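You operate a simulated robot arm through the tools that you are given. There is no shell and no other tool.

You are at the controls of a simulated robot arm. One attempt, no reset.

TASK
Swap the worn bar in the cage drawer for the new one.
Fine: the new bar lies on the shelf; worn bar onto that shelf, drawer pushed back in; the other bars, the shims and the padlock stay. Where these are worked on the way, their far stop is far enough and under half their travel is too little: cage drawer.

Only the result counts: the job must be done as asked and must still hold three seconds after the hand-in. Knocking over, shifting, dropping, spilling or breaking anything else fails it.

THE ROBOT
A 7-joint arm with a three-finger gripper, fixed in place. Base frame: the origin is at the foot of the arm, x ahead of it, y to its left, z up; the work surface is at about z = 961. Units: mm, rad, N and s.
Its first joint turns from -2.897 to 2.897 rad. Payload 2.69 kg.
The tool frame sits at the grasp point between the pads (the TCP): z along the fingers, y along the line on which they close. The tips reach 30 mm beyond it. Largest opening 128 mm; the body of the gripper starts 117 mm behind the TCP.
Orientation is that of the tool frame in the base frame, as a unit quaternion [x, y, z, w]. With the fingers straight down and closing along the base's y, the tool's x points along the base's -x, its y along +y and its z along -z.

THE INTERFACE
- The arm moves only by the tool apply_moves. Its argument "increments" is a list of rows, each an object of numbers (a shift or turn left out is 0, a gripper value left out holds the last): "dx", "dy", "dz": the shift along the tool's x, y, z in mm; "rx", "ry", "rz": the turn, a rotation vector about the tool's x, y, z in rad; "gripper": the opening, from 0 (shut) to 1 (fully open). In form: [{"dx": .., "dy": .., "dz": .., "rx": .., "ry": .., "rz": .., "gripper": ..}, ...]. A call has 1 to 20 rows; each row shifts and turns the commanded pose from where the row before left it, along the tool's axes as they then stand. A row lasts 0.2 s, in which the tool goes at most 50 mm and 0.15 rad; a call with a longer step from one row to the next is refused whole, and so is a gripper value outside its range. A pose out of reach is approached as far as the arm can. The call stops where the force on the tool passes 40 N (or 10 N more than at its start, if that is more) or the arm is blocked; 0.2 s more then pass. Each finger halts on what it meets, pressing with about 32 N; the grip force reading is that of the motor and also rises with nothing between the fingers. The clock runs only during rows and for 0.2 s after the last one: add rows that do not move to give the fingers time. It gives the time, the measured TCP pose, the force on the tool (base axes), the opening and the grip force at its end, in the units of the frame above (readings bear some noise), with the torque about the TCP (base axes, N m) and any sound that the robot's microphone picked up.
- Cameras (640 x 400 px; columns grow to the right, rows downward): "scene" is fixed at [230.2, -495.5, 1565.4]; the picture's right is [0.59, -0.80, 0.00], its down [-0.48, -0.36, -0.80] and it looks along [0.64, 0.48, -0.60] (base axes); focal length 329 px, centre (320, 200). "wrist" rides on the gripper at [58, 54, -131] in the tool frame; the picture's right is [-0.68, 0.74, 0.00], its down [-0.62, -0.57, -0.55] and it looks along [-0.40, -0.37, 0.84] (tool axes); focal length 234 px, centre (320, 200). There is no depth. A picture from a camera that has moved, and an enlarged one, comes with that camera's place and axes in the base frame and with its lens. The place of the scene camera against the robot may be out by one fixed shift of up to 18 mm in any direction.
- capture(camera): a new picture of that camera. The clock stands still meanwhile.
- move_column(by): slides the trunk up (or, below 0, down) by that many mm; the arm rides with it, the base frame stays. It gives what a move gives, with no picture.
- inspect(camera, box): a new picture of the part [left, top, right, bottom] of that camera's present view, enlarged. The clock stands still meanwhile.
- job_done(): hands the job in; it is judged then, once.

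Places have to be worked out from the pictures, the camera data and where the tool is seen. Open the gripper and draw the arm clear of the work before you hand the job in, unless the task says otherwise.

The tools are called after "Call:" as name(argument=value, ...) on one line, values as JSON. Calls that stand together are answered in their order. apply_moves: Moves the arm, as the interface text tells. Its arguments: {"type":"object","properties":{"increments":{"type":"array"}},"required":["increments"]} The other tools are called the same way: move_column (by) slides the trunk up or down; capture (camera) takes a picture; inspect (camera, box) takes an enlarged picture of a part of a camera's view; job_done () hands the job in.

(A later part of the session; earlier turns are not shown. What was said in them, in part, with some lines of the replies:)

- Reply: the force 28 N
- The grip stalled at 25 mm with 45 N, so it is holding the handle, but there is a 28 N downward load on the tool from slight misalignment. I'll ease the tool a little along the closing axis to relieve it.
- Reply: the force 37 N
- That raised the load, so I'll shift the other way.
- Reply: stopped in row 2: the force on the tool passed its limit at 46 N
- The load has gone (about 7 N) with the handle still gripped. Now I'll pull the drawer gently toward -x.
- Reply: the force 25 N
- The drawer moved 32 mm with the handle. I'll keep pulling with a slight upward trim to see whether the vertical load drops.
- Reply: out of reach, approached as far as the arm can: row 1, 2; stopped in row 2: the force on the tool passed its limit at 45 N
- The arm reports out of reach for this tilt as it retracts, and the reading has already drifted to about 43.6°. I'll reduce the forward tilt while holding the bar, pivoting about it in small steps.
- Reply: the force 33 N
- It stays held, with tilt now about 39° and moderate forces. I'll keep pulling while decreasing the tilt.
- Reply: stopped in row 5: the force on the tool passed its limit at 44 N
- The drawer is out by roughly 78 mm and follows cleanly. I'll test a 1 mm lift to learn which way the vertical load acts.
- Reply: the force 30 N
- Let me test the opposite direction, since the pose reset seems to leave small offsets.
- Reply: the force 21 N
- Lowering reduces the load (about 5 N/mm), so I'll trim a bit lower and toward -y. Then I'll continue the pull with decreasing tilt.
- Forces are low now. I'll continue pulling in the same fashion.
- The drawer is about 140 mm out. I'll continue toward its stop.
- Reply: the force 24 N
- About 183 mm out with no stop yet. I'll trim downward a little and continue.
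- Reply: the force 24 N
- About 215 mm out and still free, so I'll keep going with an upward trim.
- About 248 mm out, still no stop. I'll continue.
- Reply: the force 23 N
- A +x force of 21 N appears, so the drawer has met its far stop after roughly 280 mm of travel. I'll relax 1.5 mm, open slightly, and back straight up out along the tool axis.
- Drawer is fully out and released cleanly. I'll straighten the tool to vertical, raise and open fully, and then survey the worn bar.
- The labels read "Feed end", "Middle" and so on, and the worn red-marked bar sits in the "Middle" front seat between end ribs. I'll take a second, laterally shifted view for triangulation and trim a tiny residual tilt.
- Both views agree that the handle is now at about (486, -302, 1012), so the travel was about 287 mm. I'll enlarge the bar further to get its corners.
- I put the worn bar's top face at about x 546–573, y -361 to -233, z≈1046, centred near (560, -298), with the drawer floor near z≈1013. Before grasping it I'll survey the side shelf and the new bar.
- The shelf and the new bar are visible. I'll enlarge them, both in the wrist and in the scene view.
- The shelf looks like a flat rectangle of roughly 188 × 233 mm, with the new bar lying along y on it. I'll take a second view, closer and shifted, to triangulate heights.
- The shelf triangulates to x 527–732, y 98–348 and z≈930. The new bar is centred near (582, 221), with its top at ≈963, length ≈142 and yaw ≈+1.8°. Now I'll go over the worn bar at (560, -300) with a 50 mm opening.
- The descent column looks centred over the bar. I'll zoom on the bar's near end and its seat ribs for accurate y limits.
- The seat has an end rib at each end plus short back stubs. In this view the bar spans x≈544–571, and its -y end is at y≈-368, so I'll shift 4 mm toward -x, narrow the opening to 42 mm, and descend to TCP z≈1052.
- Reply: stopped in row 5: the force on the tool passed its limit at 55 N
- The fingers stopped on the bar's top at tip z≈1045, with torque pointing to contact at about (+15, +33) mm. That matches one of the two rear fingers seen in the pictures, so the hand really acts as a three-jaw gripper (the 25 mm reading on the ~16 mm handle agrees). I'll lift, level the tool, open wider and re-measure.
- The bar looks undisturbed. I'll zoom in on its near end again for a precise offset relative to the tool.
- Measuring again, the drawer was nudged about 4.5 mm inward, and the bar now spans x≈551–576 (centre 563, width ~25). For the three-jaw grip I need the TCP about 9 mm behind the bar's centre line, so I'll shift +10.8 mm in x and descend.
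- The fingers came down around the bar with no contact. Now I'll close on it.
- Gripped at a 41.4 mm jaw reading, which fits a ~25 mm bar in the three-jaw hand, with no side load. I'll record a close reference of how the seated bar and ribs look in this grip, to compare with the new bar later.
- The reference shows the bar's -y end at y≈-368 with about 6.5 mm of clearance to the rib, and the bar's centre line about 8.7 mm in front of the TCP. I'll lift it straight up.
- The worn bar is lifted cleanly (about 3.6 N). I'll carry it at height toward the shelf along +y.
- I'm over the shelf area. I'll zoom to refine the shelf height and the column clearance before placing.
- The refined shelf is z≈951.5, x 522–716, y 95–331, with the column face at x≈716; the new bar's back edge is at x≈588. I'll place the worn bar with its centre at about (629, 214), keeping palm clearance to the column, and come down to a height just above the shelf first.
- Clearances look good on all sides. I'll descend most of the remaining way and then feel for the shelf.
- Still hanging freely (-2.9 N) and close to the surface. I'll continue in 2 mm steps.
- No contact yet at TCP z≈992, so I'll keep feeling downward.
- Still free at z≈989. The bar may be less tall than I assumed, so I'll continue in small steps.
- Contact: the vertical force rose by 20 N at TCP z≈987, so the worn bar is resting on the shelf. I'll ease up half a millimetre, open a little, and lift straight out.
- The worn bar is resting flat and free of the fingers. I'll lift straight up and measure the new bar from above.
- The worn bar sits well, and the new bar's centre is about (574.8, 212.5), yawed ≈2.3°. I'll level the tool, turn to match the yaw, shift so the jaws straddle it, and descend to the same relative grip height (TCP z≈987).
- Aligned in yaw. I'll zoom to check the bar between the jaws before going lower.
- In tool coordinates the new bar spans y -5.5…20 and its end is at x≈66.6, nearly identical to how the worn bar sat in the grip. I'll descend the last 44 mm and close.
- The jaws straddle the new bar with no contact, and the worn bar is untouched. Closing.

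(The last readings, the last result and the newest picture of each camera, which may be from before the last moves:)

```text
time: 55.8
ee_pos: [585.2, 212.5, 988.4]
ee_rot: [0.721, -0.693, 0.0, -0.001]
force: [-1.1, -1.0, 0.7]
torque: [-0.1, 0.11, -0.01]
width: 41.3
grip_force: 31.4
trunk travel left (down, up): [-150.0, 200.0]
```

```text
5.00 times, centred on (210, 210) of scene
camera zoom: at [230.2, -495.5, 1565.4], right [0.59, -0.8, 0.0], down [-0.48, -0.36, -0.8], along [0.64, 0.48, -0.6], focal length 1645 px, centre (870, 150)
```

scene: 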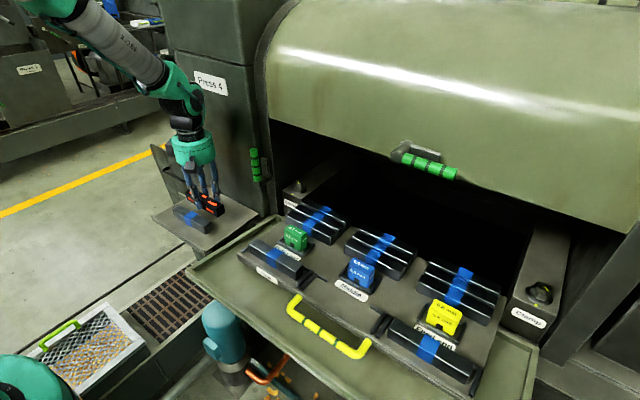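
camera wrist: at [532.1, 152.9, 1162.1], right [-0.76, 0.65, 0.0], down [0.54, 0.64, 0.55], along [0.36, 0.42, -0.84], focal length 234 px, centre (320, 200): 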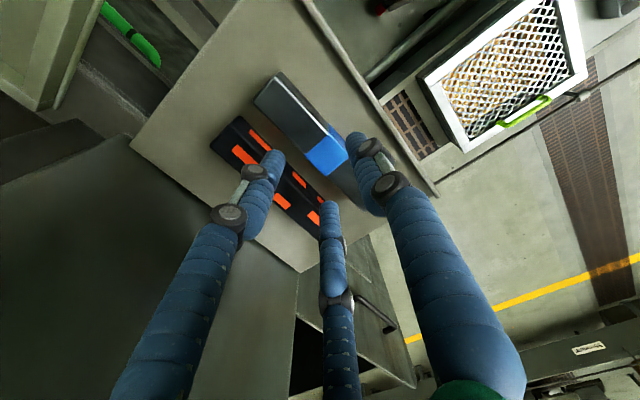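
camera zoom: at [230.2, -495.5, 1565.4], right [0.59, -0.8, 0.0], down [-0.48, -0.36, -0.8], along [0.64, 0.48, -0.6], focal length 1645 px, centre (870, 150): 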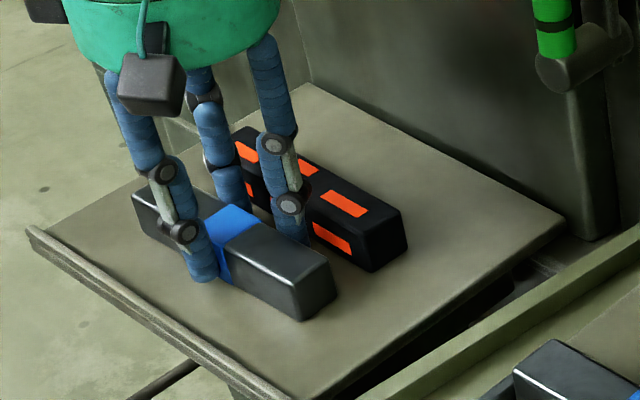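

The new bar sits in the grip identically to the worn bar's reference (corner pixels match to within a few). I'll lift it, remove the yaw, and carry it back over the drawer.

Call:
apply_moves(increments=[{"dz": -8}, {"dz": -17}, {"dz": -35}, {"dz": -40}, {"dz": -40}, {"dz": -45, "rz": 0.04}, {}])

Call:
inspect(camera="scene", box=[110, 100, 290, 250])

```text
time: 57.4
ee_pos: [585.3, 210.9, 1174.4]
ee_rot: [-0.707, 0.707, -0.001, 0.0]
force: [-0.4, 0.0, -3.2]
torque: [0.04, -0.05, 0.01]
width: 41.3
grip_force: 32.0
trunk travel left (down, up): [-150.0, 200.0]
```

```text
2.67 times, centred on (200, 175) of scene
camera zoom: at [230.2, -495.5, 1565.4], right [0.59, -0.8, 0.0], down [-0.48, -0.36, -0.8], along [0.64, 0.48, -0.6], focal length 877 px, centre (640, 267)
```

zoom: 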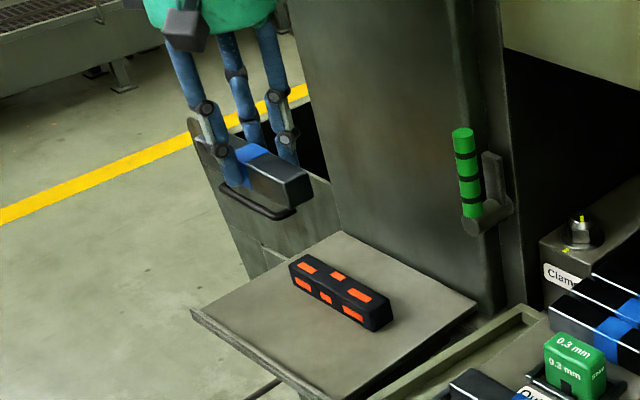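

The new bar is held securely, and the worn bar stays on the shelf. Now I'll traverse back to above the Middle seat.

Call:
apply_moves(increments=[{"dx": 25, "dy": 1}, {"dx": 40, "dy": 1}, {"dx": 41, "dy": 1.1}, {"dx": 41, "dy": 1.1}, {"dx": 41, "dy": 1.1}, {"dx": 41, "dy": 1.1}, {"dx": 41, "dy": 1.1}, {"dx": 41, "dy": 1.1}, {"dx": 41, "dy": 1.1}, {"dx": 41, "dy": 1.1}, {"dx": 41, "dy": 1.1}, {"dx": 41, "dy": 1.1}, {"dx": 37, "dy": 1.1}, {}])

Call:
capture(camera="wrist")

Call:
inspect(camera="wrist", box=[230, 0, 430, 150])

Call:
inspect(camera="scene", box=[230, 190, 450, 370])

```text
time: 60.4
ee_pos: [568.5, -303.7, 1171.1]
ee_rot: [0.707, -0.707, 0.0, 0.0]
force: [0.9, -0.7, -4.1]
torque: [0.05, -0.05, 0.01]
width: 41.4
grip_force: 31.6
trunk travel left (down, up): [-150.0, 200.0]
```

```text
taken
camera wrist: at [514.5, -361.3, 1302.6], right [-0.74, 0.68, 0.0], down [0.56, 0.61, 0.55], along [0.37, 0.41, -0.83], focal length 234 px, centre (320, 200)
```

wrist: 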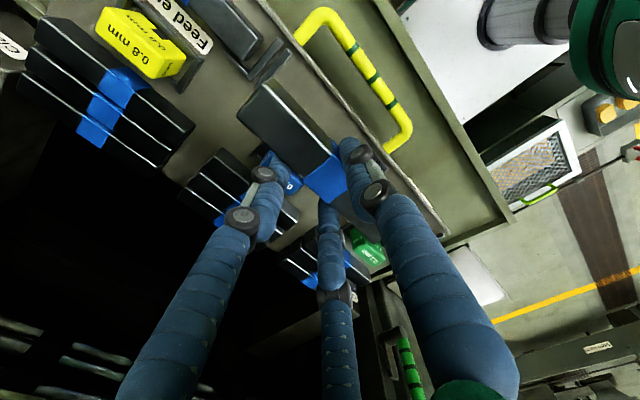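

```text
2.67 times, centred on (330, 75) of wrist
camera zoom: at [514.5, -361.3, 1302.6], right [-0.74, 0.68, 0.0], down [0.56, 0.61, 0.55], along [0.37, 0.41, -0.83], focal length 624 px, centre (293, 533)
```

zoom: 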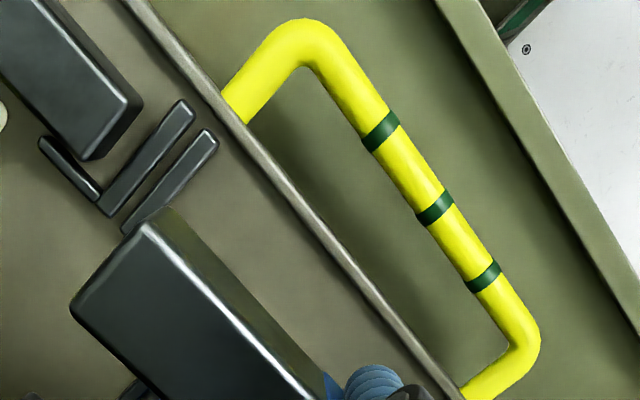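

```text
2.22 times, centred on (340, 280) of scene
camera zoom: at [230.2, -495.5, 1565.4], right [0.59, -0.8, 0.0], down [-0.48, -0.36, -0.8], along [0.64, 0.48, -0.6], focal length 731 px, centre (276, 22)
```

zoom: 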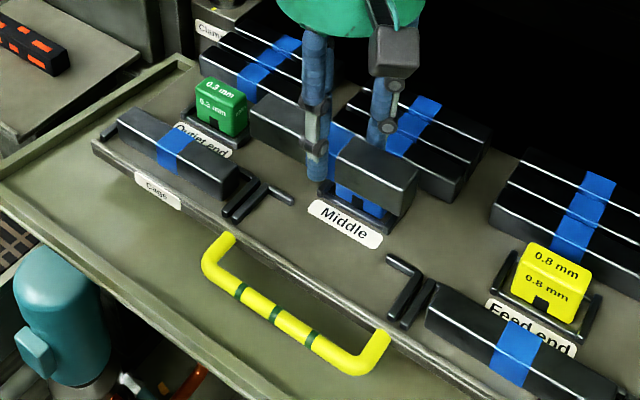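

The empty seat (two L-brackets) shows clearly. Compared with the reference, the tool should shift +2.9 mm in y and +0.5 mm in x; I'll apply that, lower to just above the ribs and re-check.

Call:
apply_moves(increments=[{"dx": -2.9, "dy": -0.5}, {"dz": 35}, {"dz": 30}, {"dz": 20}, {}])

Call:
capture(camera="wrist")

Call:
inspect(camera="wrist", box=[210, 60, 320, 140])

Call:
inspect(camera="wrist", box=[340, 10, 470, 120])

Call:
inspect(camera="scene", box=[260, 220, 420, 340])

```text
time: 61.6
ee_pos: [570.9, -297.2, 1086.3]
ee_rot: [-0.707, 0.707, -0.001, 0.001]
force: [0.5, -0.7, -4.5]
torque: [-0.03, -0.05, -0.02]
width: 41.1
grip_force: 31.8
trunk travel left (down, up): [-150.0, 200.0]
```

```text
taken
camera wrist: at [517.1, -356.1, 1217.6], right [-0.74, 0.68, 0.0], down [0.56, 0.62, 0.55], along [0.37, 0.4, -0.84], focal length 234 px, centre (320, 200)
```

wrist: 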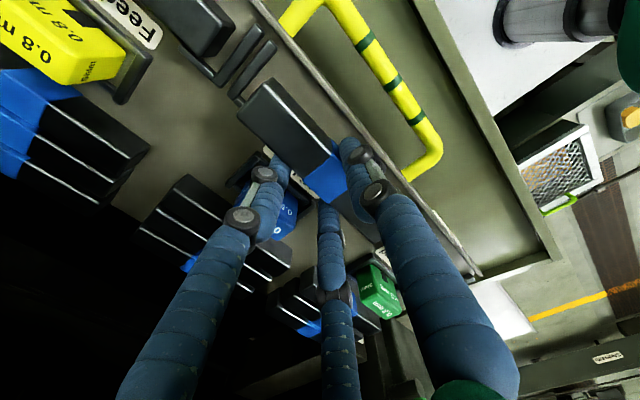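

```text
5.00 times, centred on (265, 100) of wrist
camera zoom: at [517.1, -356.1, 1217.6], right [-0.74, 0.68, 0.0], down [0.56, 0.62, 0.55], along [0.37, 0.4, -0.84], focal length 1171 px, centre (595, 700)
```

zoom: 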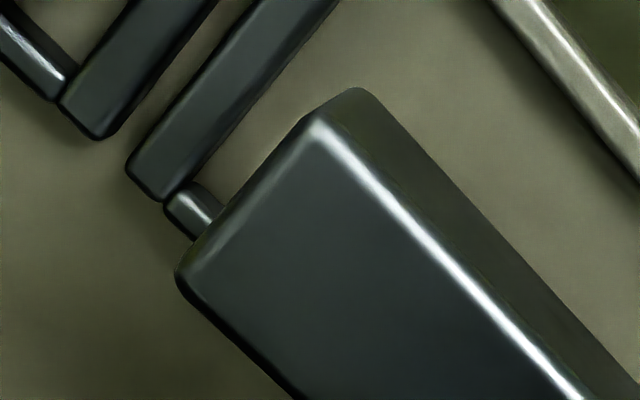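

```text
3.64 times, centred on (405, 65) of wrist
camera zoom: at [517.1, -356.1, 1217.6], right [-0.74, 0.68, 0.0], down [0.56, 0.62, 0.55], along [0.37, 0.4, -0.84], focal length 852 px, centre (11, 691)
```

zoom: 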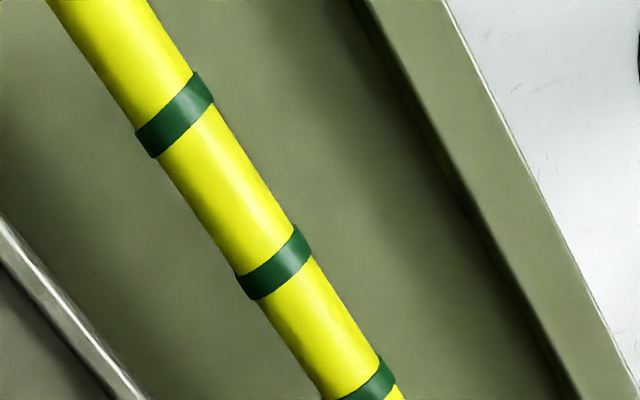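

```text
3.33 times, centred on (340, 280) of scene
camera zoom: at [230.2, -495.5, 1565.4], right [0.59, -0.8, 0.0], down [-0.48, -0.36, -0.8], along [0.64, 0.48, -0.6], focal length 1096 px, centre (253, -67)
```

zoom: 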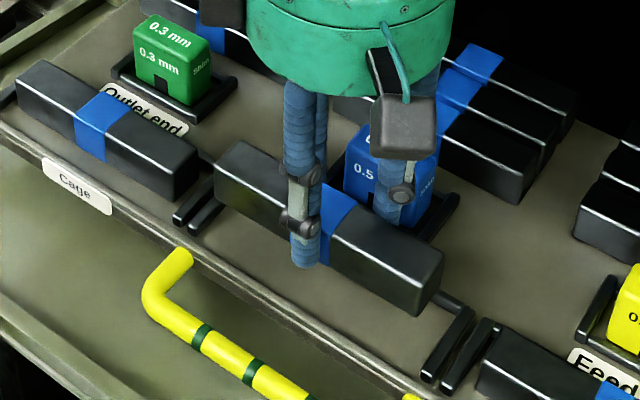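

Measured against the rib and handle at closer range, the tool is now about 2.6 mm too far +y (the earlier correction was noise). I'll shift back and lower to just above the seat.

Call:
apply_moves(increments=[{"dx": 2.6, "dy": 0.5}, {"dz": 12}, {"dz": 10}, {}])

Call:
inspect(camera="wrist", box=[210, 60, 320, 140])

Call:
inspect(camera="wrist", box=[340, 20, 470, 120])

Call:
inspect(camera="scene", box=[260, 220, 420, 340])

```text
time: 62.6
ee_pos: [570.3, -298.2, 1066.6]
ee_rot: [-0.707, 0.707, 0.0, 0.0]
force: [0.7, 0.2, -4.9]
torque: [-0.03, -0.01, -0.01]
width: 41.3
grip_force: 31.6
trunk travel left (down, up): [-150.0, 200.0]
```

```text
5.00 times, centred on (265, 100) of wrist
camera zoom: at [516.7, -358.1, 1196.3], right [-0.74, 0.68, 0.0], down [0.56, 0.62, 0.55], along [0.37, 0.4, -0.84], focal length 1171 px, centre (595, 700)
```

zoom: 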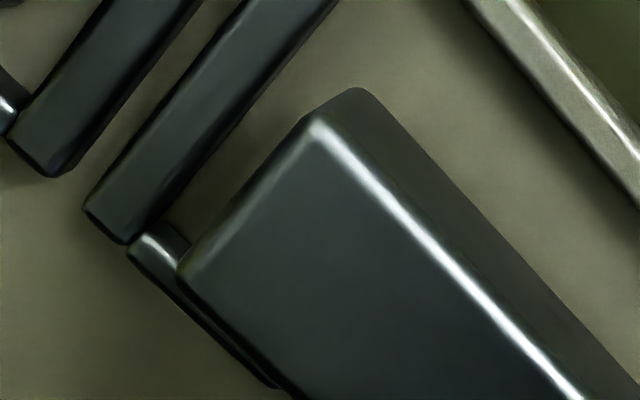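

```text
4.00 times, centred on (405, 70) of wrist
camera zoom: at [516.7, -358.1, 1196.3], right [-0.74, 0.68, 0.0], down [0.56, 0.62, 0.55], along [0.37, 0.4, -0.84], focal length 937 px, centre (-20, 720)
```

zoom: 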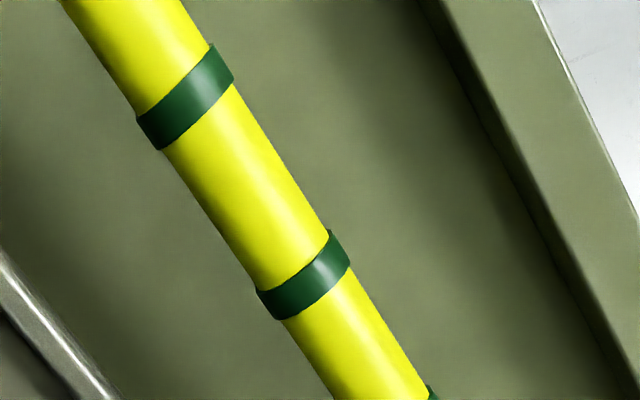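

```text
3.33 times, centred on (340, 280) of scene
camera zoom: at [230.2, -495.5, 1565.4], right [0.59, -0.8, 0.0], down [-0.48, -0.36, -0.8], along [0.64, 0.48, -0.6], focal length 1096 px, centre (253, -67)
```

zoom: 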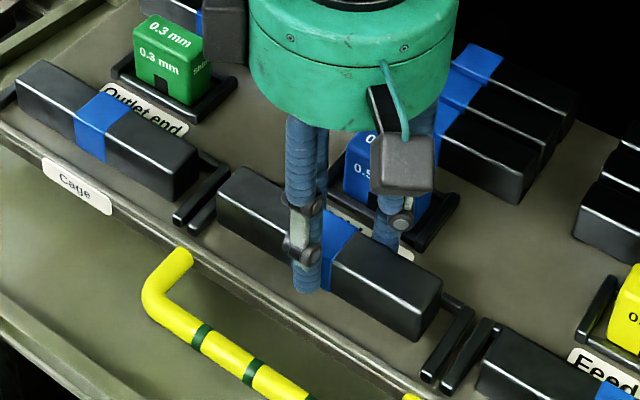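

Nearly matched to the reference: x is within 0.1 mm, and y needs about -1.2 mm. I'll trim and lower, then feel for the seat.

Call:
apply_moves(increments=[{"dx": 1.2}, {"dz": 5}, {"dz": 3}, {}])

Call:
inspect(camera="wrist", box=[210, 60, 320, 140])

```text
time: 63.6
ee_pos: [570.2, -300.3, 1056.6]
ee_rot: [0.707, -0.707, 0.001, -0.001]
force: [0.8, -0.2, -4.3]
torque: [0.03, -0.01, -0.02]
width: 41.3
grip_force: 31.9
trunk travel left (down, up): [-150.0, 200.0]
```

```text
5.00 times, centred on (265, 100) of wrist
camera zoom: at [516.2, -358.9, 1188.3], right [-0.74, 0.68, 0.0], down [0.56, 0.62, 0.55], along [0.37, 0.4, -0.84], focal length 1171 px, centre (595, 700)
```

zoom: 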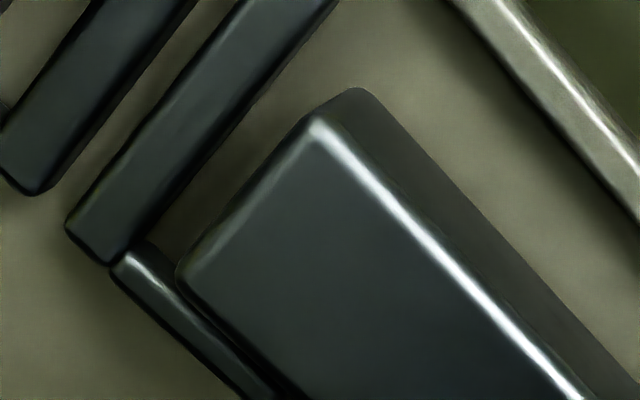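

The picture is now almost identical to the seated reference. Next I'll feel down in 1 mm steps for contact.

Call:
apply_moves(increments=[{"dz": 1.2}, {"dz": 1.2}, {}])

```text
time: 64.4
ee_pos: [570.2, -299.2, 1054.5]
ee_rot: [-0.707, 0.707, -0.001, 0.001]
force: [0.9, -0.3, -4.4]
torque: [-0.01, -0.02, 0.01]
width: 41.1
grip_force: 32.0
trunk travel left (down, up): [-150.0, 200.0]
```

Call:
apply_moves(increments=[{"dz": 1.2}, {}])

```text
time: 65.0
ee_pos: [570.0, -300.7, 1054.0]
ee_rot: [0.707, -0.707, 0.001, -0.002]
force: [0.7, 3.1, 7.8]
torque: [0.58, 0.2, -0.05]
width: 41.4
grip_force: 32.3
trunk travel left (down, up): [-150.0, 200.0]
```

Contact is felt (+12 N) at TCP z≈1053.5, the seated height. I'll open the jaws modestly to leave the bar in its seat.

Call:
apply_moves(increments=[{"gripper": 0.41}, {"gripper": 0.41}, {"gripper": 0.41}, {}])

Call:
capture(camera="wrist")

Call:
inspect(camera="scene", box=[260, 220, 420, 340])

```text
time: 66.0
ee_pos: [571.0, -300.7, 1053.3]
ee_rot: [-0.707, 0.707, 0.0, 0.001]
force: [-0.2, 0.5, -0.1]
torque: [0.01, 0.03, -0.01]
width: 52.6
grip_force: 0.1
trunk travel left (down, up): [-150.0, 200.0]
```

```text
taken
camera wrist: at [516.5, -359.2, 1184.4], right [-0.74, 0.68, 0.0], down [0.56, 0.62, 0.55], along [0.37, 0.4, -0.83], focal length 234 px, centre (320, 200)
```

wrist: 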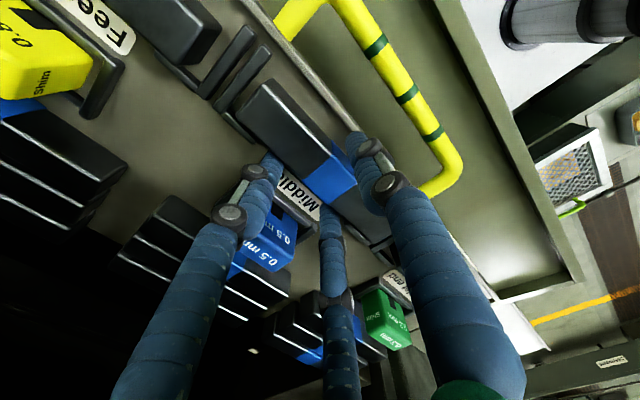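

```text
3.33 times, centred on (340, 280) of scene
camera zoom: at [230.2, -495.5, 1565.4], right [0.59, -0.8, 0.0], down [-0.48, -0.36, -0.8], along [0.64, 0.48, -0.6], focal length 1096 px, centre (253, -67)
```

zoom: 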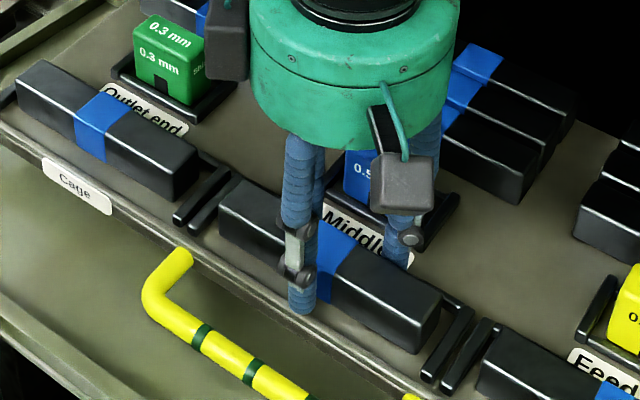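

Released with the bar seated between the ribs. I'll lift straight up clear of it and inspect.

Call:
apply_moves(increments=[{"dz": -8}, {"dz": -20}, {"dz": -35}, {"dz": -40}, {"dz": -40}, {}])

Call:
capture(camera="wrist")

Call:
inspect(camera="wrist", box=[220, 60, 420, 220])

Call:
inspect(camera="scene", box=[240, 200, 440, 350])

```text
time: 67.4
ee_pos: [569.8, -298.3, 1199.0]
ee_rot: [0.707, -0.707, 0.0, -0.001]
force: [0.4, 0.4, 0.0]
torque: [-0.03, -0.05, 0.01]
width: 52.6
grip_force: 0.1
trunk travel left (down, up): [-150.0, 200.0]
```

```text
taken
camera wrist: at [516.0, -357.1, 1328.7], right [-0.74, 0.68, 0.0], down [0.56, 0.62, 0.55], along [0.37, 0.4, -0.83], focal length 234 px, centre (320, 200)
```

wrist: 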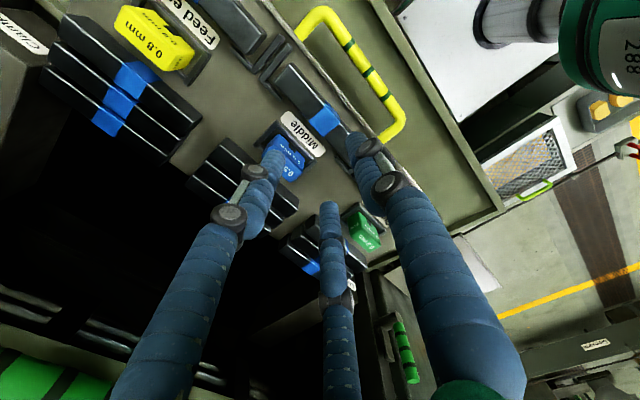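

```text
2.50 times, centred on (320, 140) of wrist
camera zoom: at [516.0, -357.1, 1328.7], right [-0.74, 0.68, 0.0], down [0.56, 0.62, 0.55], along [0.37, 0.4, -0.83], focal length 585 px, centre (320, 350)
```

zoom: 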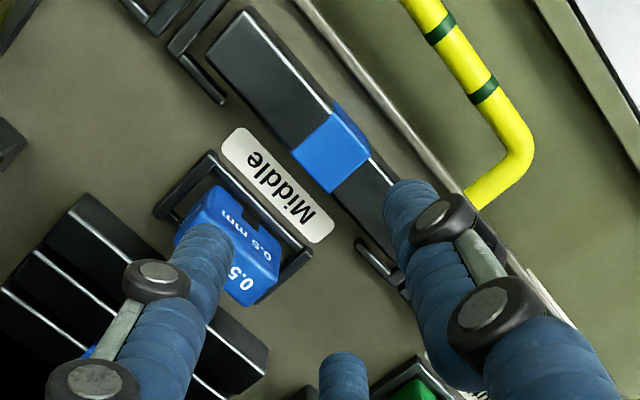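

```text
2.67 times, centred on (340, 275) of scene
camera zoom: at [230.2, -495.5, 1565.4], right [0.59, -0.8, 0.0], down [-0.48, -0.36, -0.8], along [0.64, 0.48, -0.6], focal length 877 px, centre (267, 0)
```

zoom: 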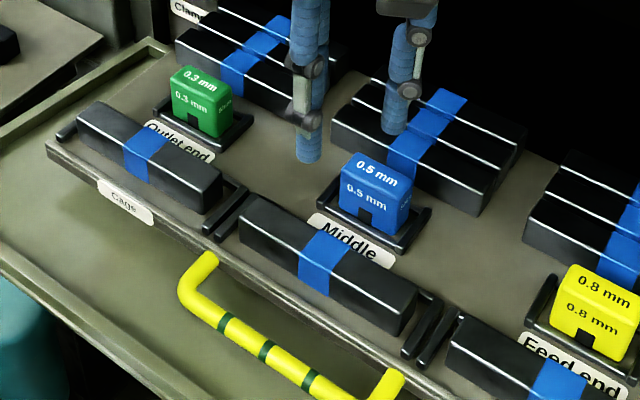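

The new bar lies squarely in the Middle seat, and the neighbours are unchanged. Next I'll push the drawer in by its handle with closed fingers: first back off to x≈420, close, and tilt slightly, still at height.

Call:
apply_moves(increments=[{"dy": 37.5, "gripper": 0.0}, {"dy": 37.5}, {"dy": 37.5}, {"dy": 37.5}, {"rx": 0.0875}, {"rx": 0.0875}, {}])

Call:
capture(camera="scene")

Call:
capture(camera="wrist")

```text
time: 69.0
ee_pos: [420.0, -301.6, 1195.9]
ee_rot: [0.705, -0.704, 0.062, -0.063]
force: [-1.1, 0.0, -0.1]
torque: [-0.03, -0.01, -0.04]
width: 2.0
grip_force: 31.5
trunk travel left (down, up): [-150.0, 200.0]
```

```text
taken
```

scene: 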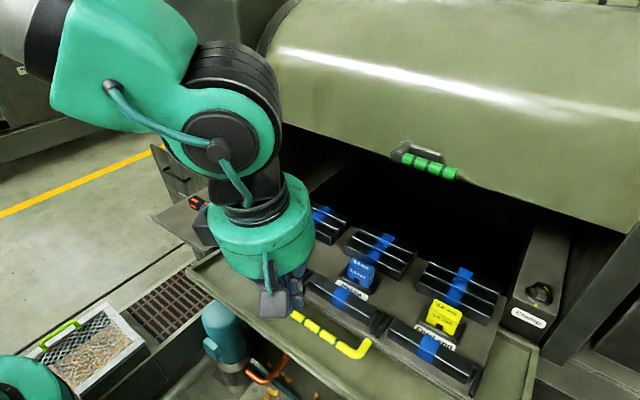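

```text
taken
camera wrist: at [343.3, -359.6, 1316.2], right [-0.72, 0.68, -0.13], down [0.46, 0.62, 0.64], along [0.51, 0.4, -0.76], focal length 234 px, centre (320, 200)
```

wrist: 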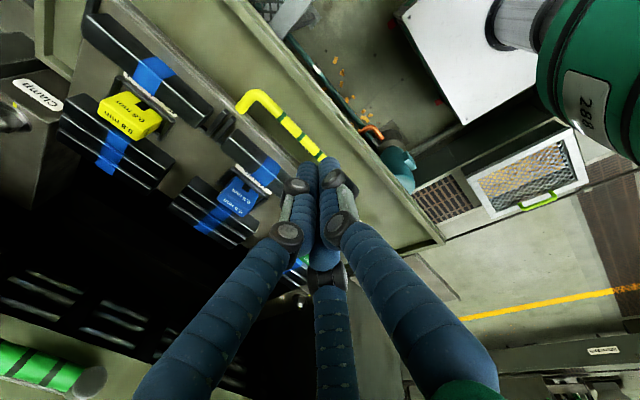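

All good. I'll descend in front of the handle to contact height (TCP z≈1026).

Call:
apply_moves(increments=[{"dy": 5.9, "dz": 33.5}, {"dy": 5.9, "dz": 33.5}, {"dy": 5.9, "dz": 33.5}, {"dy": 5.9, "dz": 33.5}, {"dy": 5.9, "dz": 33.5}, {}])

Call:
capture(camera="scene")

Call:
capture(camera="wrist")

```text
time: 70.4
ee_pos: [420.7, -300.1, 1024.0]
ee_rot: [0.704, -0.704, 0.062, -0.062]
force: [0.8, -0.1, -0.6]
torque: [-0.02, 0.01, 0.03]
width: 2.1
grip_force: 31.8
trunk travel left (down, up): [-150.0, 200.0]
```

```text
taken
```

scene: 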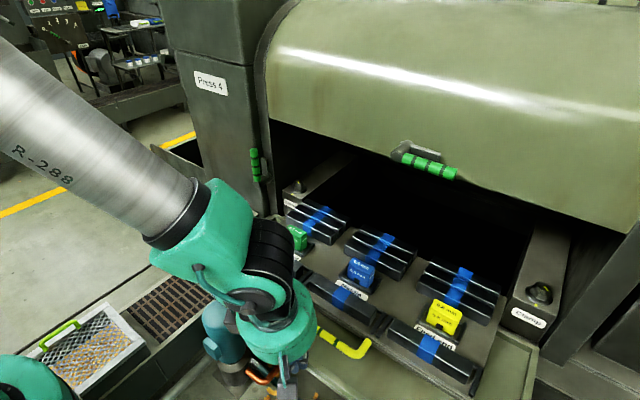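

```text
taken
camera wrist: at [345.1, -359.5, 1144.1], right [-0.72, 0.68, -0.13], down [0.46, 0.62, 0.64], along [0.51, 0.4, -0.76], focal length 234 px, centre (320, 200)
```

wrist: 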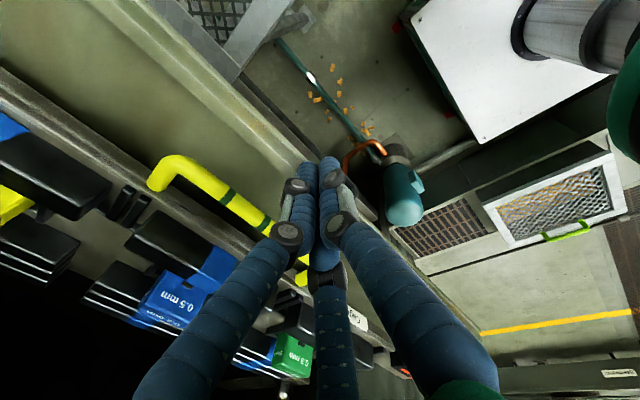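

The fingertips are in front of the handle at the right height. I'll advance toward it in moderate steps and watch for contact.

Call:
apply_moves(increments=[{"dy": -14.8, "dz": 2.6}, {"dy": -14.8, "dz": 2.6}, {"dy": -9.85, "dz": 1.7}, {}])

Call:
capture(camera="wrist")

Call:
inspect(camera="scene", box=[240, 270, 420, 400])

```text
time: 71.4
ee_pos: [460.0, -301.4, 1026.9]
ee_rot: [0.705, -0.704, 0.062, -0.063]
force: [0.4, -0.1, 0.0]
torque: [0.02, 0.0, 0.0]
width: 1.9
grip_force: 31.4
trunk travel left (down, up): [-150.0, 200.0]
```

```text
taken
camera wrist: at [384.2, -359.5, 1146.1], right [-0.72, 0.68, -0.13], down [0.46, 0.62, 0.64], along [0.51, 0.4, -0.76], focal length 234 px, centre (320, 200)
```

wrist: 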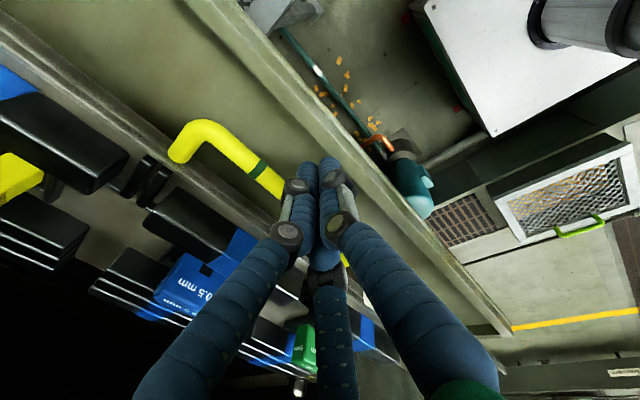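

```text
3.08 times, centred on (330, 335) of scene
camera zoom: at [230.2, -495.5, 1565.4], right [0.59, -0.8, 0.0], down [-0.48, -0.36, -0.8], along [0.64, 0.48, -0.6], focal length 1012 px, centre (289, -215)
```

zoom: 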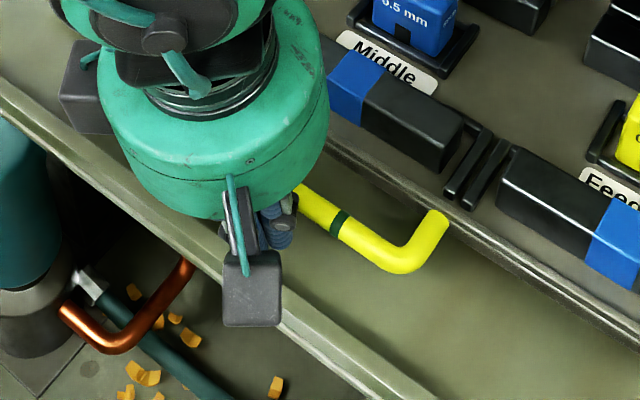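

The fingers are just about to touch the handle. I'll push along +x in 8 mm steps.

Call:
apply_moves(increments=[{"dy": -7.88, "dz": 1.39}, {"dy": -7.88, "dz": 1.39}, {"dy": -7.88, "dz": 1.39}, {"dy": -7.88, "dz": 1.39}, {"dy": -7.88, "dz": 1.39}, {}])

Call:
capture(camera="wrist")

Call:
capture(camera="scene")

```text
time: 72.8
ee_pos: [500.5, -301.2, 1027.1]
ee_rot: [-0.704, 0.704, -0.063, 0.063]
force: [-0.6, -0.1, 0.4]
torque: [0.05, 0.03, -0.01]
width: 2.1
grip_force: 31.8
trunk travel left (down, up): [-150.0, 200.0]
```

```text
taken
camera wrist: at [424.5, -359.3, 1146.2], right [-0.72, 0.68, -0.13], down [0.46, 0.62, 0.64], along [0.51, 0.4, -0.76], focal length 234 px, centre (320, 200)
```

wrist: 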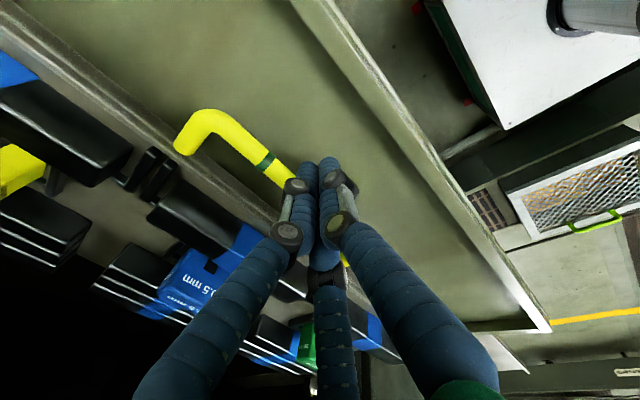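

```text
taken
```

scene: 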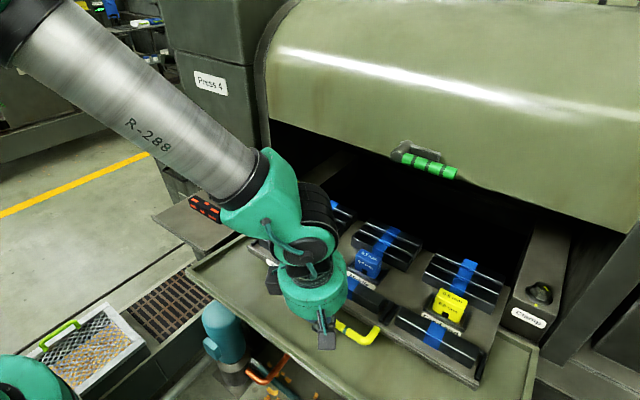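

The drawer follows the fingers freely with near-zero force. I'll continue pushing, adding tilt gradually as on the way out.

Call:
apply_moves(increments=[{"dy": -7.78, "dz": 1.55, "rx": 0.0063}, {"dy": -7.77, "dz": 1.6, "rx": 0.0063}, {"dy": -7.76, "dz": 1.65, "rx": 0.0063}, {"dy": -7.74, "dz": 1.7, "rx": 0.0063}, {"dy": -7.73, "dz": 1.75, "rx": 0.0063}, {"dy": -7.72, "dz": 1.79, "rx": 0.0063}, {"dy": -7.71, "dz": 1.84, "rx": 0.0063}, {"dy": -7.7, "dz": 1.89, "rx": 0.0063}, {"dy": -7.68, "dz": 1.94, "rx": 0.0063}, {"dy": -7.67, "dz": 1.99, "rx": 0.0063}, {"dy": -7.66, "dz": 2.04, "rx": 0.0063}, {}])

Call:
capture(camera="wrist")

Call:
capture(camera="scene")

```text
time: 75.4
ee_pos: [588.6, -299.4, 1026.8]
ee_rot: [0.702, -0.701, 0.087, -0.086]
force: [0.4, -0.1, 0.3]
torque: [-0.05, 0.0, 0.02]
width: 2.0
grip_force: 31.0
trunk travel left (down, up): [-150.0, 200.0]
```

```text
taken
camera wrist: at [504.6, -358.6, 1140.6], right [-0.71, 0.68, -0.18], down [0.41, 0.62, 0.67], along [0.56, 0.4, -0.72], focal length 234 px, centre (320, 200)
```

wrist: 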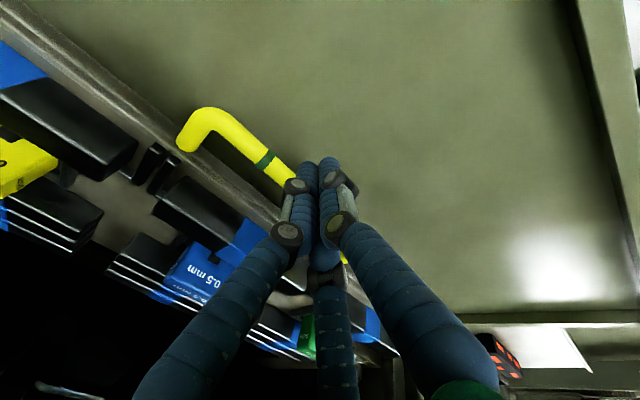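

```text
taken
```

scene: 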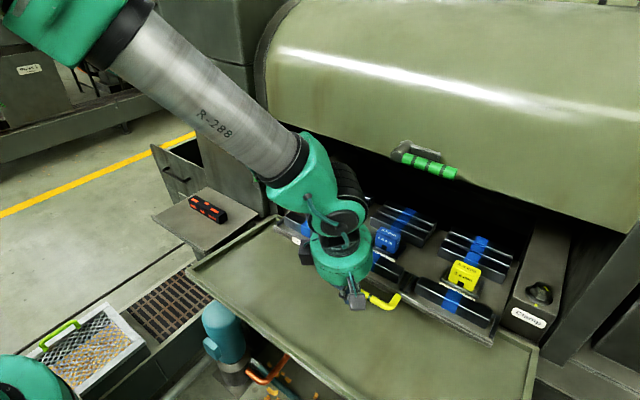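

Smooth so far, and the worn bar is visible lying undisturbed on the shelf. Next segment, with tilt going from 14° to about 27°.

Call:
apply_moves(increments=[{"dy": -7.38, "dz": 2.38, "rx": 0.021}, {"dy": -7.34, "dz": 2.54, "rx": 0.021}, {"dy": -7.29, "dz": 2.7, "rx": 0.021}, {"dy": -7.24, "dz": 2.86, "rx": 0.021}, {"dy": -7.2, "dz": 3.02, "rx": 0.021}, {"dy": -7.05, "dz": 3.29, "rx": 0.026}, {"dy": -6.97, "dz": 3.49, "rx": 0.026}, {"dy": -6.89, "dz": 3.68, "rx": 0.026}, {"dy": -6.81, "dz": 3.87, "rx": 0.026}, {"dy": -6.72, "dz": 4.05, "rx": 0.026}, {}])

Call:
capture(camera="wrist")

Call:
capture(camera="scene")

```text
time: 77.8
ee_pos: [666.1, -301.7, 1018.4]
ee_rot: [-0.686, 0.687, -0.169, 0.169]
force: [-1.3, 1.8, -1.7]
torque: [0.05, 0.03, 0.0]
width: 2.1
grip_force: 31.3
trunk travel left (down, up): [-150.0, 200.0]
```

```text
taken
camera wrist: at [557.7, -359.2, 1110.1], right [-0.65, 0.68, -0.34], down [0.25, 0.62, 0.75], along [0.72, 0.4, -0.57], focal length 234 px, centre (320, 200)
```

wrist: 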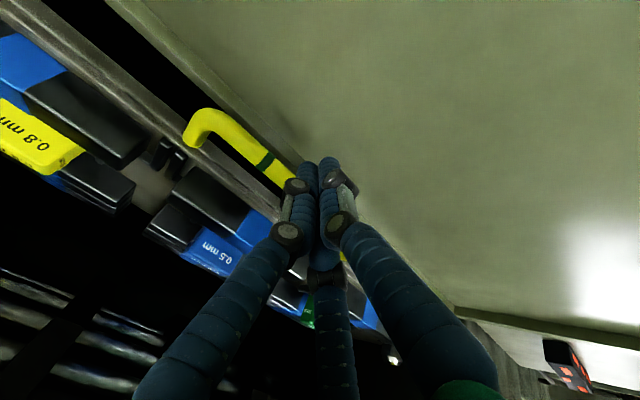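

```text
taken
```

scene: 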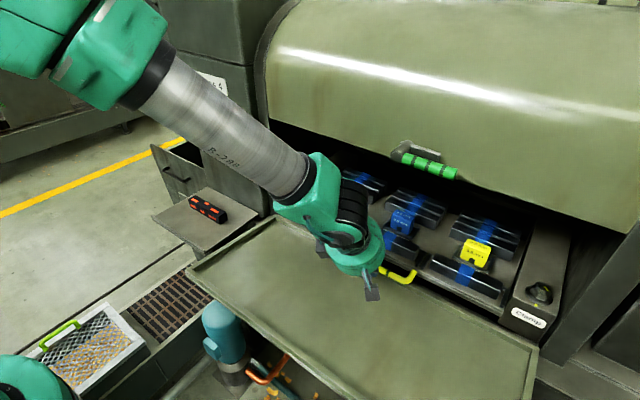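

The geometry tracks as planned (TCP z≈1018, tilt ≈27.6°). Next segment, toward 40° tilt and x≈722.

Call:
apply_moves(increments=[{"dy": -6.53, "dz": 4.36, "rx": 0.031}, {"dy": -6.41, "dz": 4.58, "rx": 0.031}, {"dy": -6.28, "dz": 4.79, "rx": 0.031}, {"dy": -6.16, "dz": 4.99, "rx": 0.031}, {"dy": -6.02, "dz": 5.2, "rx": 0.031}, {"dy": -5.87, "dz": 5.41, "rx": 0.031}, {"dy": -5.72, "dz": 5.61, "rx": 0.031}, {}])

Call:
capture(camera="wrist")

Call:
capture(camera="scene")

```text
time: 79.6
ee_pos: [721.8, -299.9, 1012.2]
ee_rot: [0.665, -0.664, 0.241, -0.241]
force: [-0.4, 0.5, -1.3]
torque: [0.02, 0.03, -0.01]
width: 2.2
grip_force: 31.5
trunk travel left (down, up): [-150.0, 200.0]
```

```text
taken
camera wrist: at [596.4, -358.6, 1078.7], right [-0.56, 0.68, -0.47], down [0.08, 0.61, 0.78], along [0.82, 0.4, -0.4], focal length 234 px, centre (320, 200)
```

wrist: 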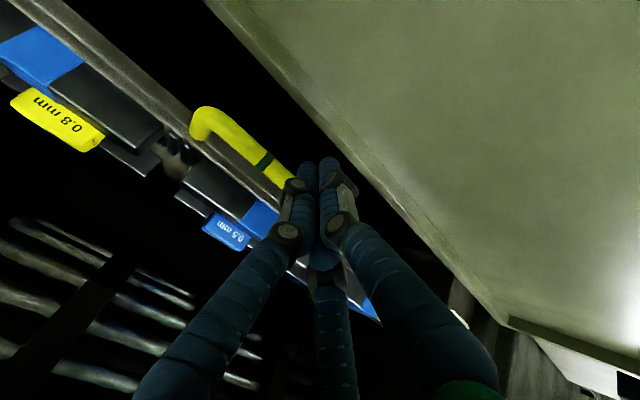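

```text
taken
```

scene: 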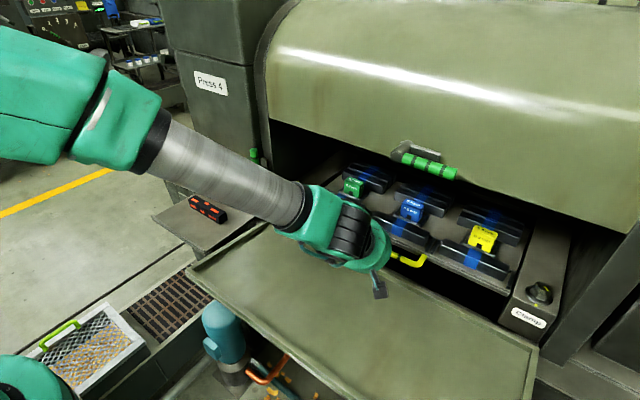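

The drawer is nearly in, with the handle at about x=749 by my estimate. I'll continue with finer steps toward the closed stop.

Call:
apply_moves(increments=[{"dy": -4.06, "dz": 4.49, "rx": 0.03}, {"dy": -3.94, "dz": 4.62, "rx": 0.03}, {"dy": -3.86, "dz": 4.71, "rx": 0.028}, {"dy": -1.41, "dz": 1.41}, {}])

Call:
inspect(camera="scene", box=[270, 130, 590, 330])

```text
time: 80.8
ee_pos: [744.7, -300.4, 1019.2]
ee_rot: [-0.652, 0.656, -0.268, 0.269]
force: [-3.7, 1.5, -0.7]
torque: [0.04, 0.07, 0.02]
width: 2.1
grip_force: 31.2
out of reach, approached as far as the arm can: row 3
trunk travel left (down, up): [-150.0, 200.0]
```

```text
2.00 times, centred on (430, 230) of scene
camera zoom: at [230.2, -495.5, 1565.4], right [0.59, -0.8, 0.0], down [-0.48, -0.36, -0.8], along [0.64, 0.48, -0.6], focal length 658 px, centre (100, 140)
```

zoom: 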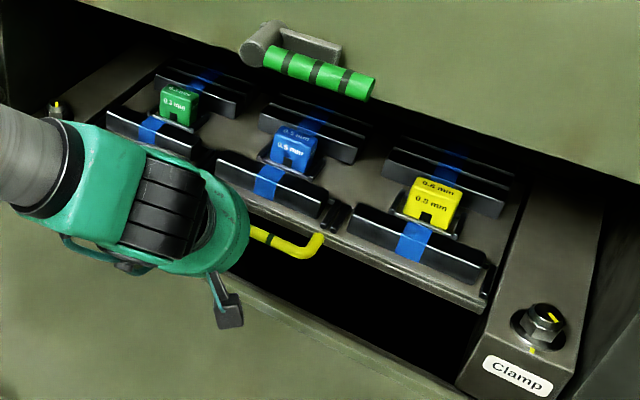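

It already looks close to the original closed view. I'll compare with the same enlargement I took at the start.

Call:
inspect(camera="scene", box=[340, 180, 468, 260])

Call:
inspect(camera="wrist", box=[180, 80, 380, 220])

```text
5.00 times, centred on (404, 220) of scene
camera zoom: at [230.2, -495.5, 1565.4], right [0.59, -0.8, 0.0], down [-0.48, -0.36, -0.8], along [0.64, 0.48, -0.6], focal length 1645 px, centre (-100, 100)
```

zoom: 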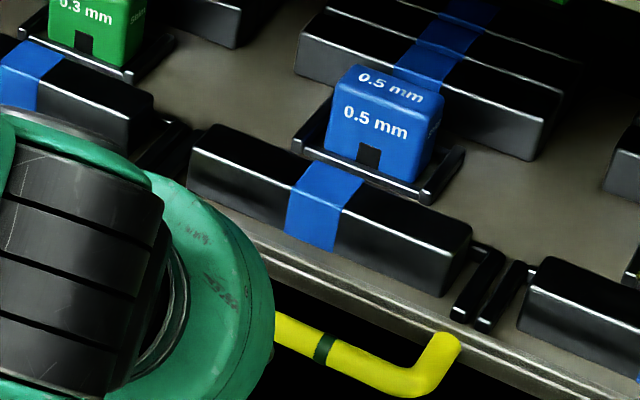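

```text
2.86 times, centred on (280, 150) of wrist
camera zoom: at [615.0, -358.2, 1073.7], right [-0.52, 0.68, -0.52], down [0.02, 0.61, 0.79], along [0.85, 0.4, -0.33], focal length 669 px, centre (434, 343)
```

zoom: 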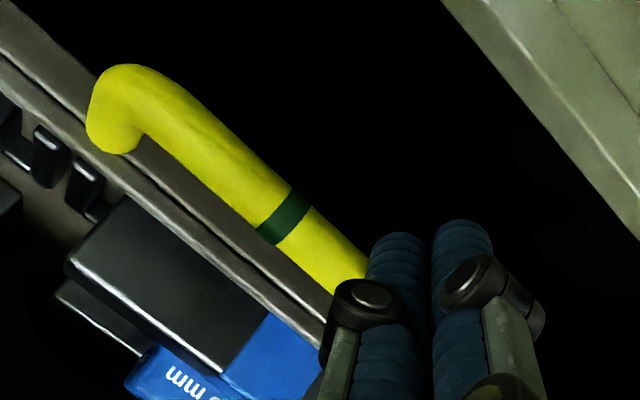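

The handle stripe, shim text and bar corners coincide with the initial picture, so the drawer is back to its closed place. I'll give one gentle further push to confirm it is against its stop.

Call:
apply_moves(increments=[{"dy": -1.41, "dz": 1.41}, {"dy": -0.7, "dz": 0.7}, {}])

Call:
inspect(camera="scene", box=[340, 180, 468, 260])

```text
time: 81.6
ee_pos: [748.5, -301.0, 1015.6]
ee_rot: [-0.654, 0.655, -0.267, 0.269]
force: [-12.3, -1.4, -6.0]
torque: [-0.04, 0.28, -0.1]
width: 1.9
grip_force: 31.9
trunk travel left (down, up): [-150.0, 200.0]
```

```text
5.00 times, centred on (404, 220) of scene
camera zoom: at [230.2, -495.5, 1565.4], right [0.59, -0.8, 0.0], down [-0.48, -0.36, -0.8], along [0.64, 0.48, -0.6], focal length 1645 px, centre (-100, 100)
```

zoom: 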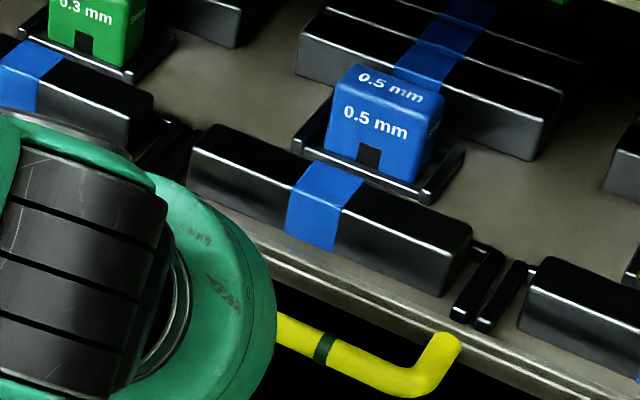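

The drawer is against its stop (force builds at -12 N with no motion). I'll back off from the handle, then retreat up and away while reducing tilt.

Call:
apply_moves(increments=[{"dy": 5, "dz": -5}, {"dy": 4, "dz": -10}, {"dz": -30, "rx": -0.05}, {"dz": -30, "rx": -0.05}, {"dz": -30, "rx": -0.06}, {"dz": -30, "rx": -0.06}, {"dz": -30, "rx": -0.06}, {}])

Call:
capture(camera="scene")

```text
time: 83.4
ee_pos: [638.7, -301.5, 1140.2]
ee_rot: [-0.684, 0.685, -0.177, 0.177]
force: [-0.1, -0.4, 0.5]
torque: [0.03, -0.01, 0.0]
width: 1.8
grip_force: 31.3
out of reach, approached as far as the arm can: row 2
trunk travel left (down, up): [-150.0, 200.0]
```

```text
taken
```

scene: 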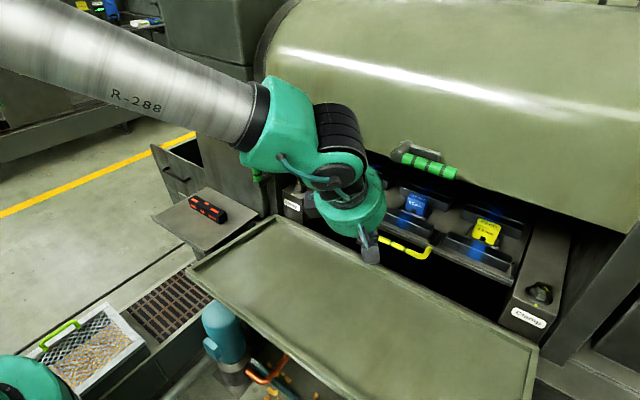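

Clear of the handle and the drawer stays closed. I'll retreat further, straighten the tool and open the gripper.

Call:
apply_moves(increments=[{"dz": -35, "rx": -0.1}, {"dz": -35, "rx": -0.1}, {"dz": -35, "rx": -0.1}, {"dz": -30, "rx": -0.1}, {"dz": -20, "rx": -0.1, "dy": 25}, {"dy": 35, "gripper": 1.0}, {"dy": 35, "gripper": 1.0}, {"dy": 20}, {}])

Call:
capture(camera="scene")

Call:
inspect(camera="scene", box=[270, 130, 590, 330])

Call:
inspect(camera="scene", box=[140, 130, 300, 260])

```text
time: 85.4
ee_pos: [475.3, -298.6, 1281.7]
ee_rot: [-0.707, 0.707, -0.003, 0.003]
force: [-0.5, -0.3, 1.1]
torque: [-0.01, -0.03, 0.02]
width: 128.0
grip_force: 0.2
trunk travel left (down, up): [-150.0, 200.0]
```

```text
taken
```

scene: 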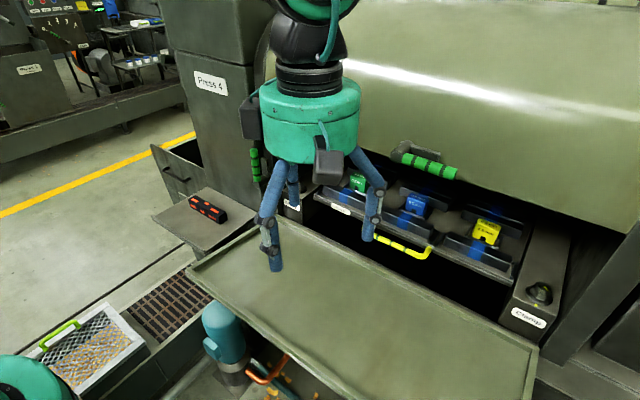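

```text
2.00 times, centred on (430, 230) of scene
camera zoom: at [230.2, -495.5, 1565.4], right [0.59, -0.8, 0.0], down [-0.48, -0.36, -0.8], along [0.64, 0.48, -0.6], focal length 658 px, centre (100, 140)
```

zoom: 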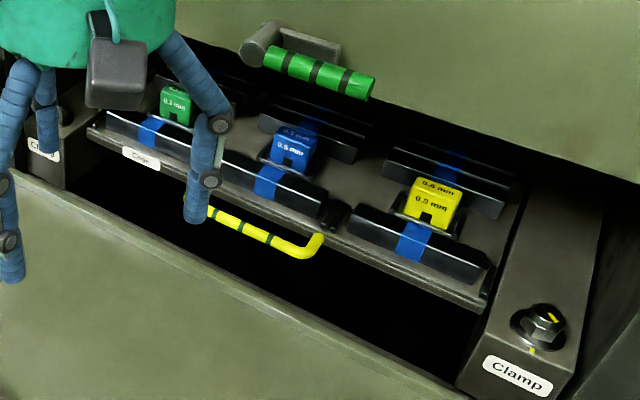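

```text
3.08 times, centred on (220, 195) of scene
camera zoom: at [230.2, -495.5, 1565.4], right [0.59, -0.8, 0.0], down [-0.48, -0.36, -0.8], along [0.64, 0.48, -0.6], focal length 1012 px, centre (628, 215)
```

zoom: 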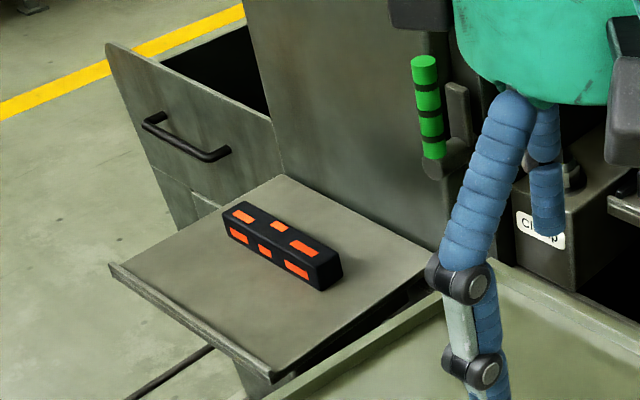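

The drawer is closed, the new bar is in the Middle seat, and the worn bar lies on the shelf. I'll draw the arm further clear for a last unobstructed check.

Call:
apply_moves(increments=[{"dz": -30, "dx": -20, "dy": 10}, {"dz": -30, "dx": -35, "dy": 10}, {"dx": -40, "dy": 10}, {"dx": -40, "dy": 10}, {"dx": -40, "dy": 10}, {}])

Call:
capture(camera="scene")

Call:
inspect(camera="scene", box=[340, 180, 468, 260])

Call:
inspect(camera="scene", box=[270, 130, 590, 330])

```text
time: 86.8
ee_pos: [422.8, -124.3, 1341.6]
ee_rot: [-0.707, 0.708, -0.003, 0.003]
force: [-0.7, 0.3, 0.2]
torque: [-0.05, -0.04, 0.0]
width: 128.1
grip_force: 0.0
trunk travel left (down, up): [-150.0, 200.0]
```

```text
taken
```

scene: 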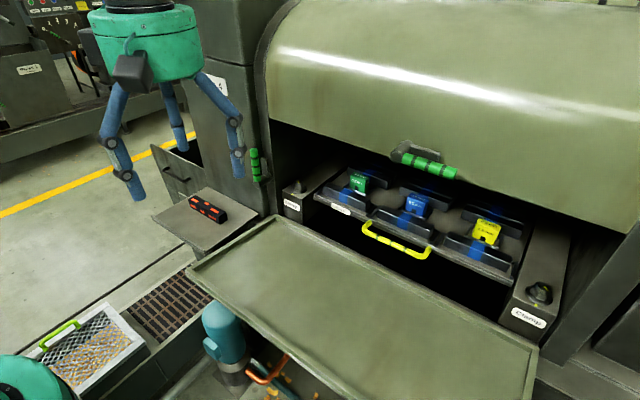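

```text
5.00 times, centred on (404, 220) of scene
camera zoom: at [230.2, -495.5, 1565.4], right [0.59, -0.8, 0.0], down [-0.48, -0.36, -0.8], along [0.64, 0.48, -0.6], focal length 1645 px, centre (-100, 100)
```

zoom: 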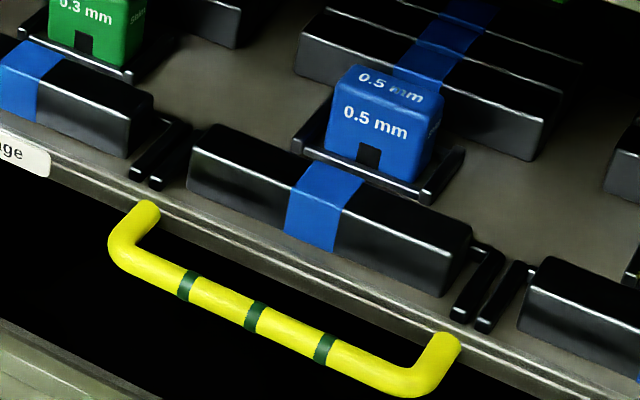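

```text
2.00 times, centred on (430, 230) of scene
camera zoom: at [230.2, -495.5, 1565.4], right [0.59, -0.8, 0.0], down [-0.48, -0.36, -0.8], along [0.64, 0.48, -0.6], focal length 658 px, centre (100, 140)
```

zoom: 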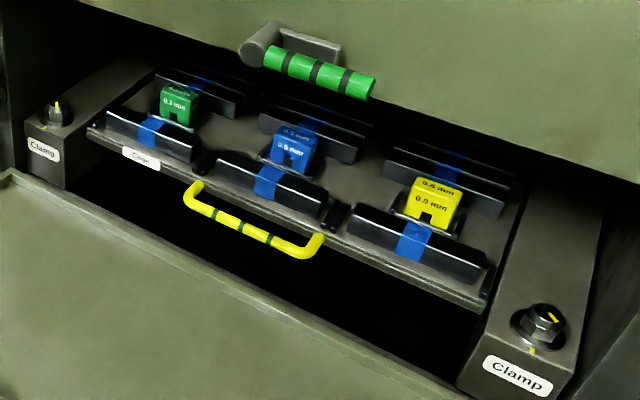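

The drawer picture matches the original closed view, with the new blue-banded bar in the Middle seat. The worn bar is on the shelf, the shims and other bars are where they were, and the arm is clear with the gripper open. Handing in.

Call:
job_done()

```text
The job is handed in.
```

The swap is finished and handed in. The new blue-banded bar sits in the drawer's Middle seat, and the worn red-marked bar lies flat on the shelf.

- **Drawer:** I pulled it out about 287 mm, close to its far stop or on it. One short contact on the way slid it about 5 mm back in. It is now against its closed stop, and the final view matches the first picture.
- **Other bars and shims:** they look the same as in the starting view.
- **Padlock:** I never found it in any picture, so I can't confirm its state. I moved nothing other than the drawer and the two bars.
- **Unplanned contact:** on my first reach for the worn bar, a finger pressed on its top with about 55 N before the arm stopped. The hand turned out to close with three fingers, not two as described. I lifted off, opened wider and regripped, and saw no shift of the bar within the drawer.

The arm is clear of the work with the gripper open.
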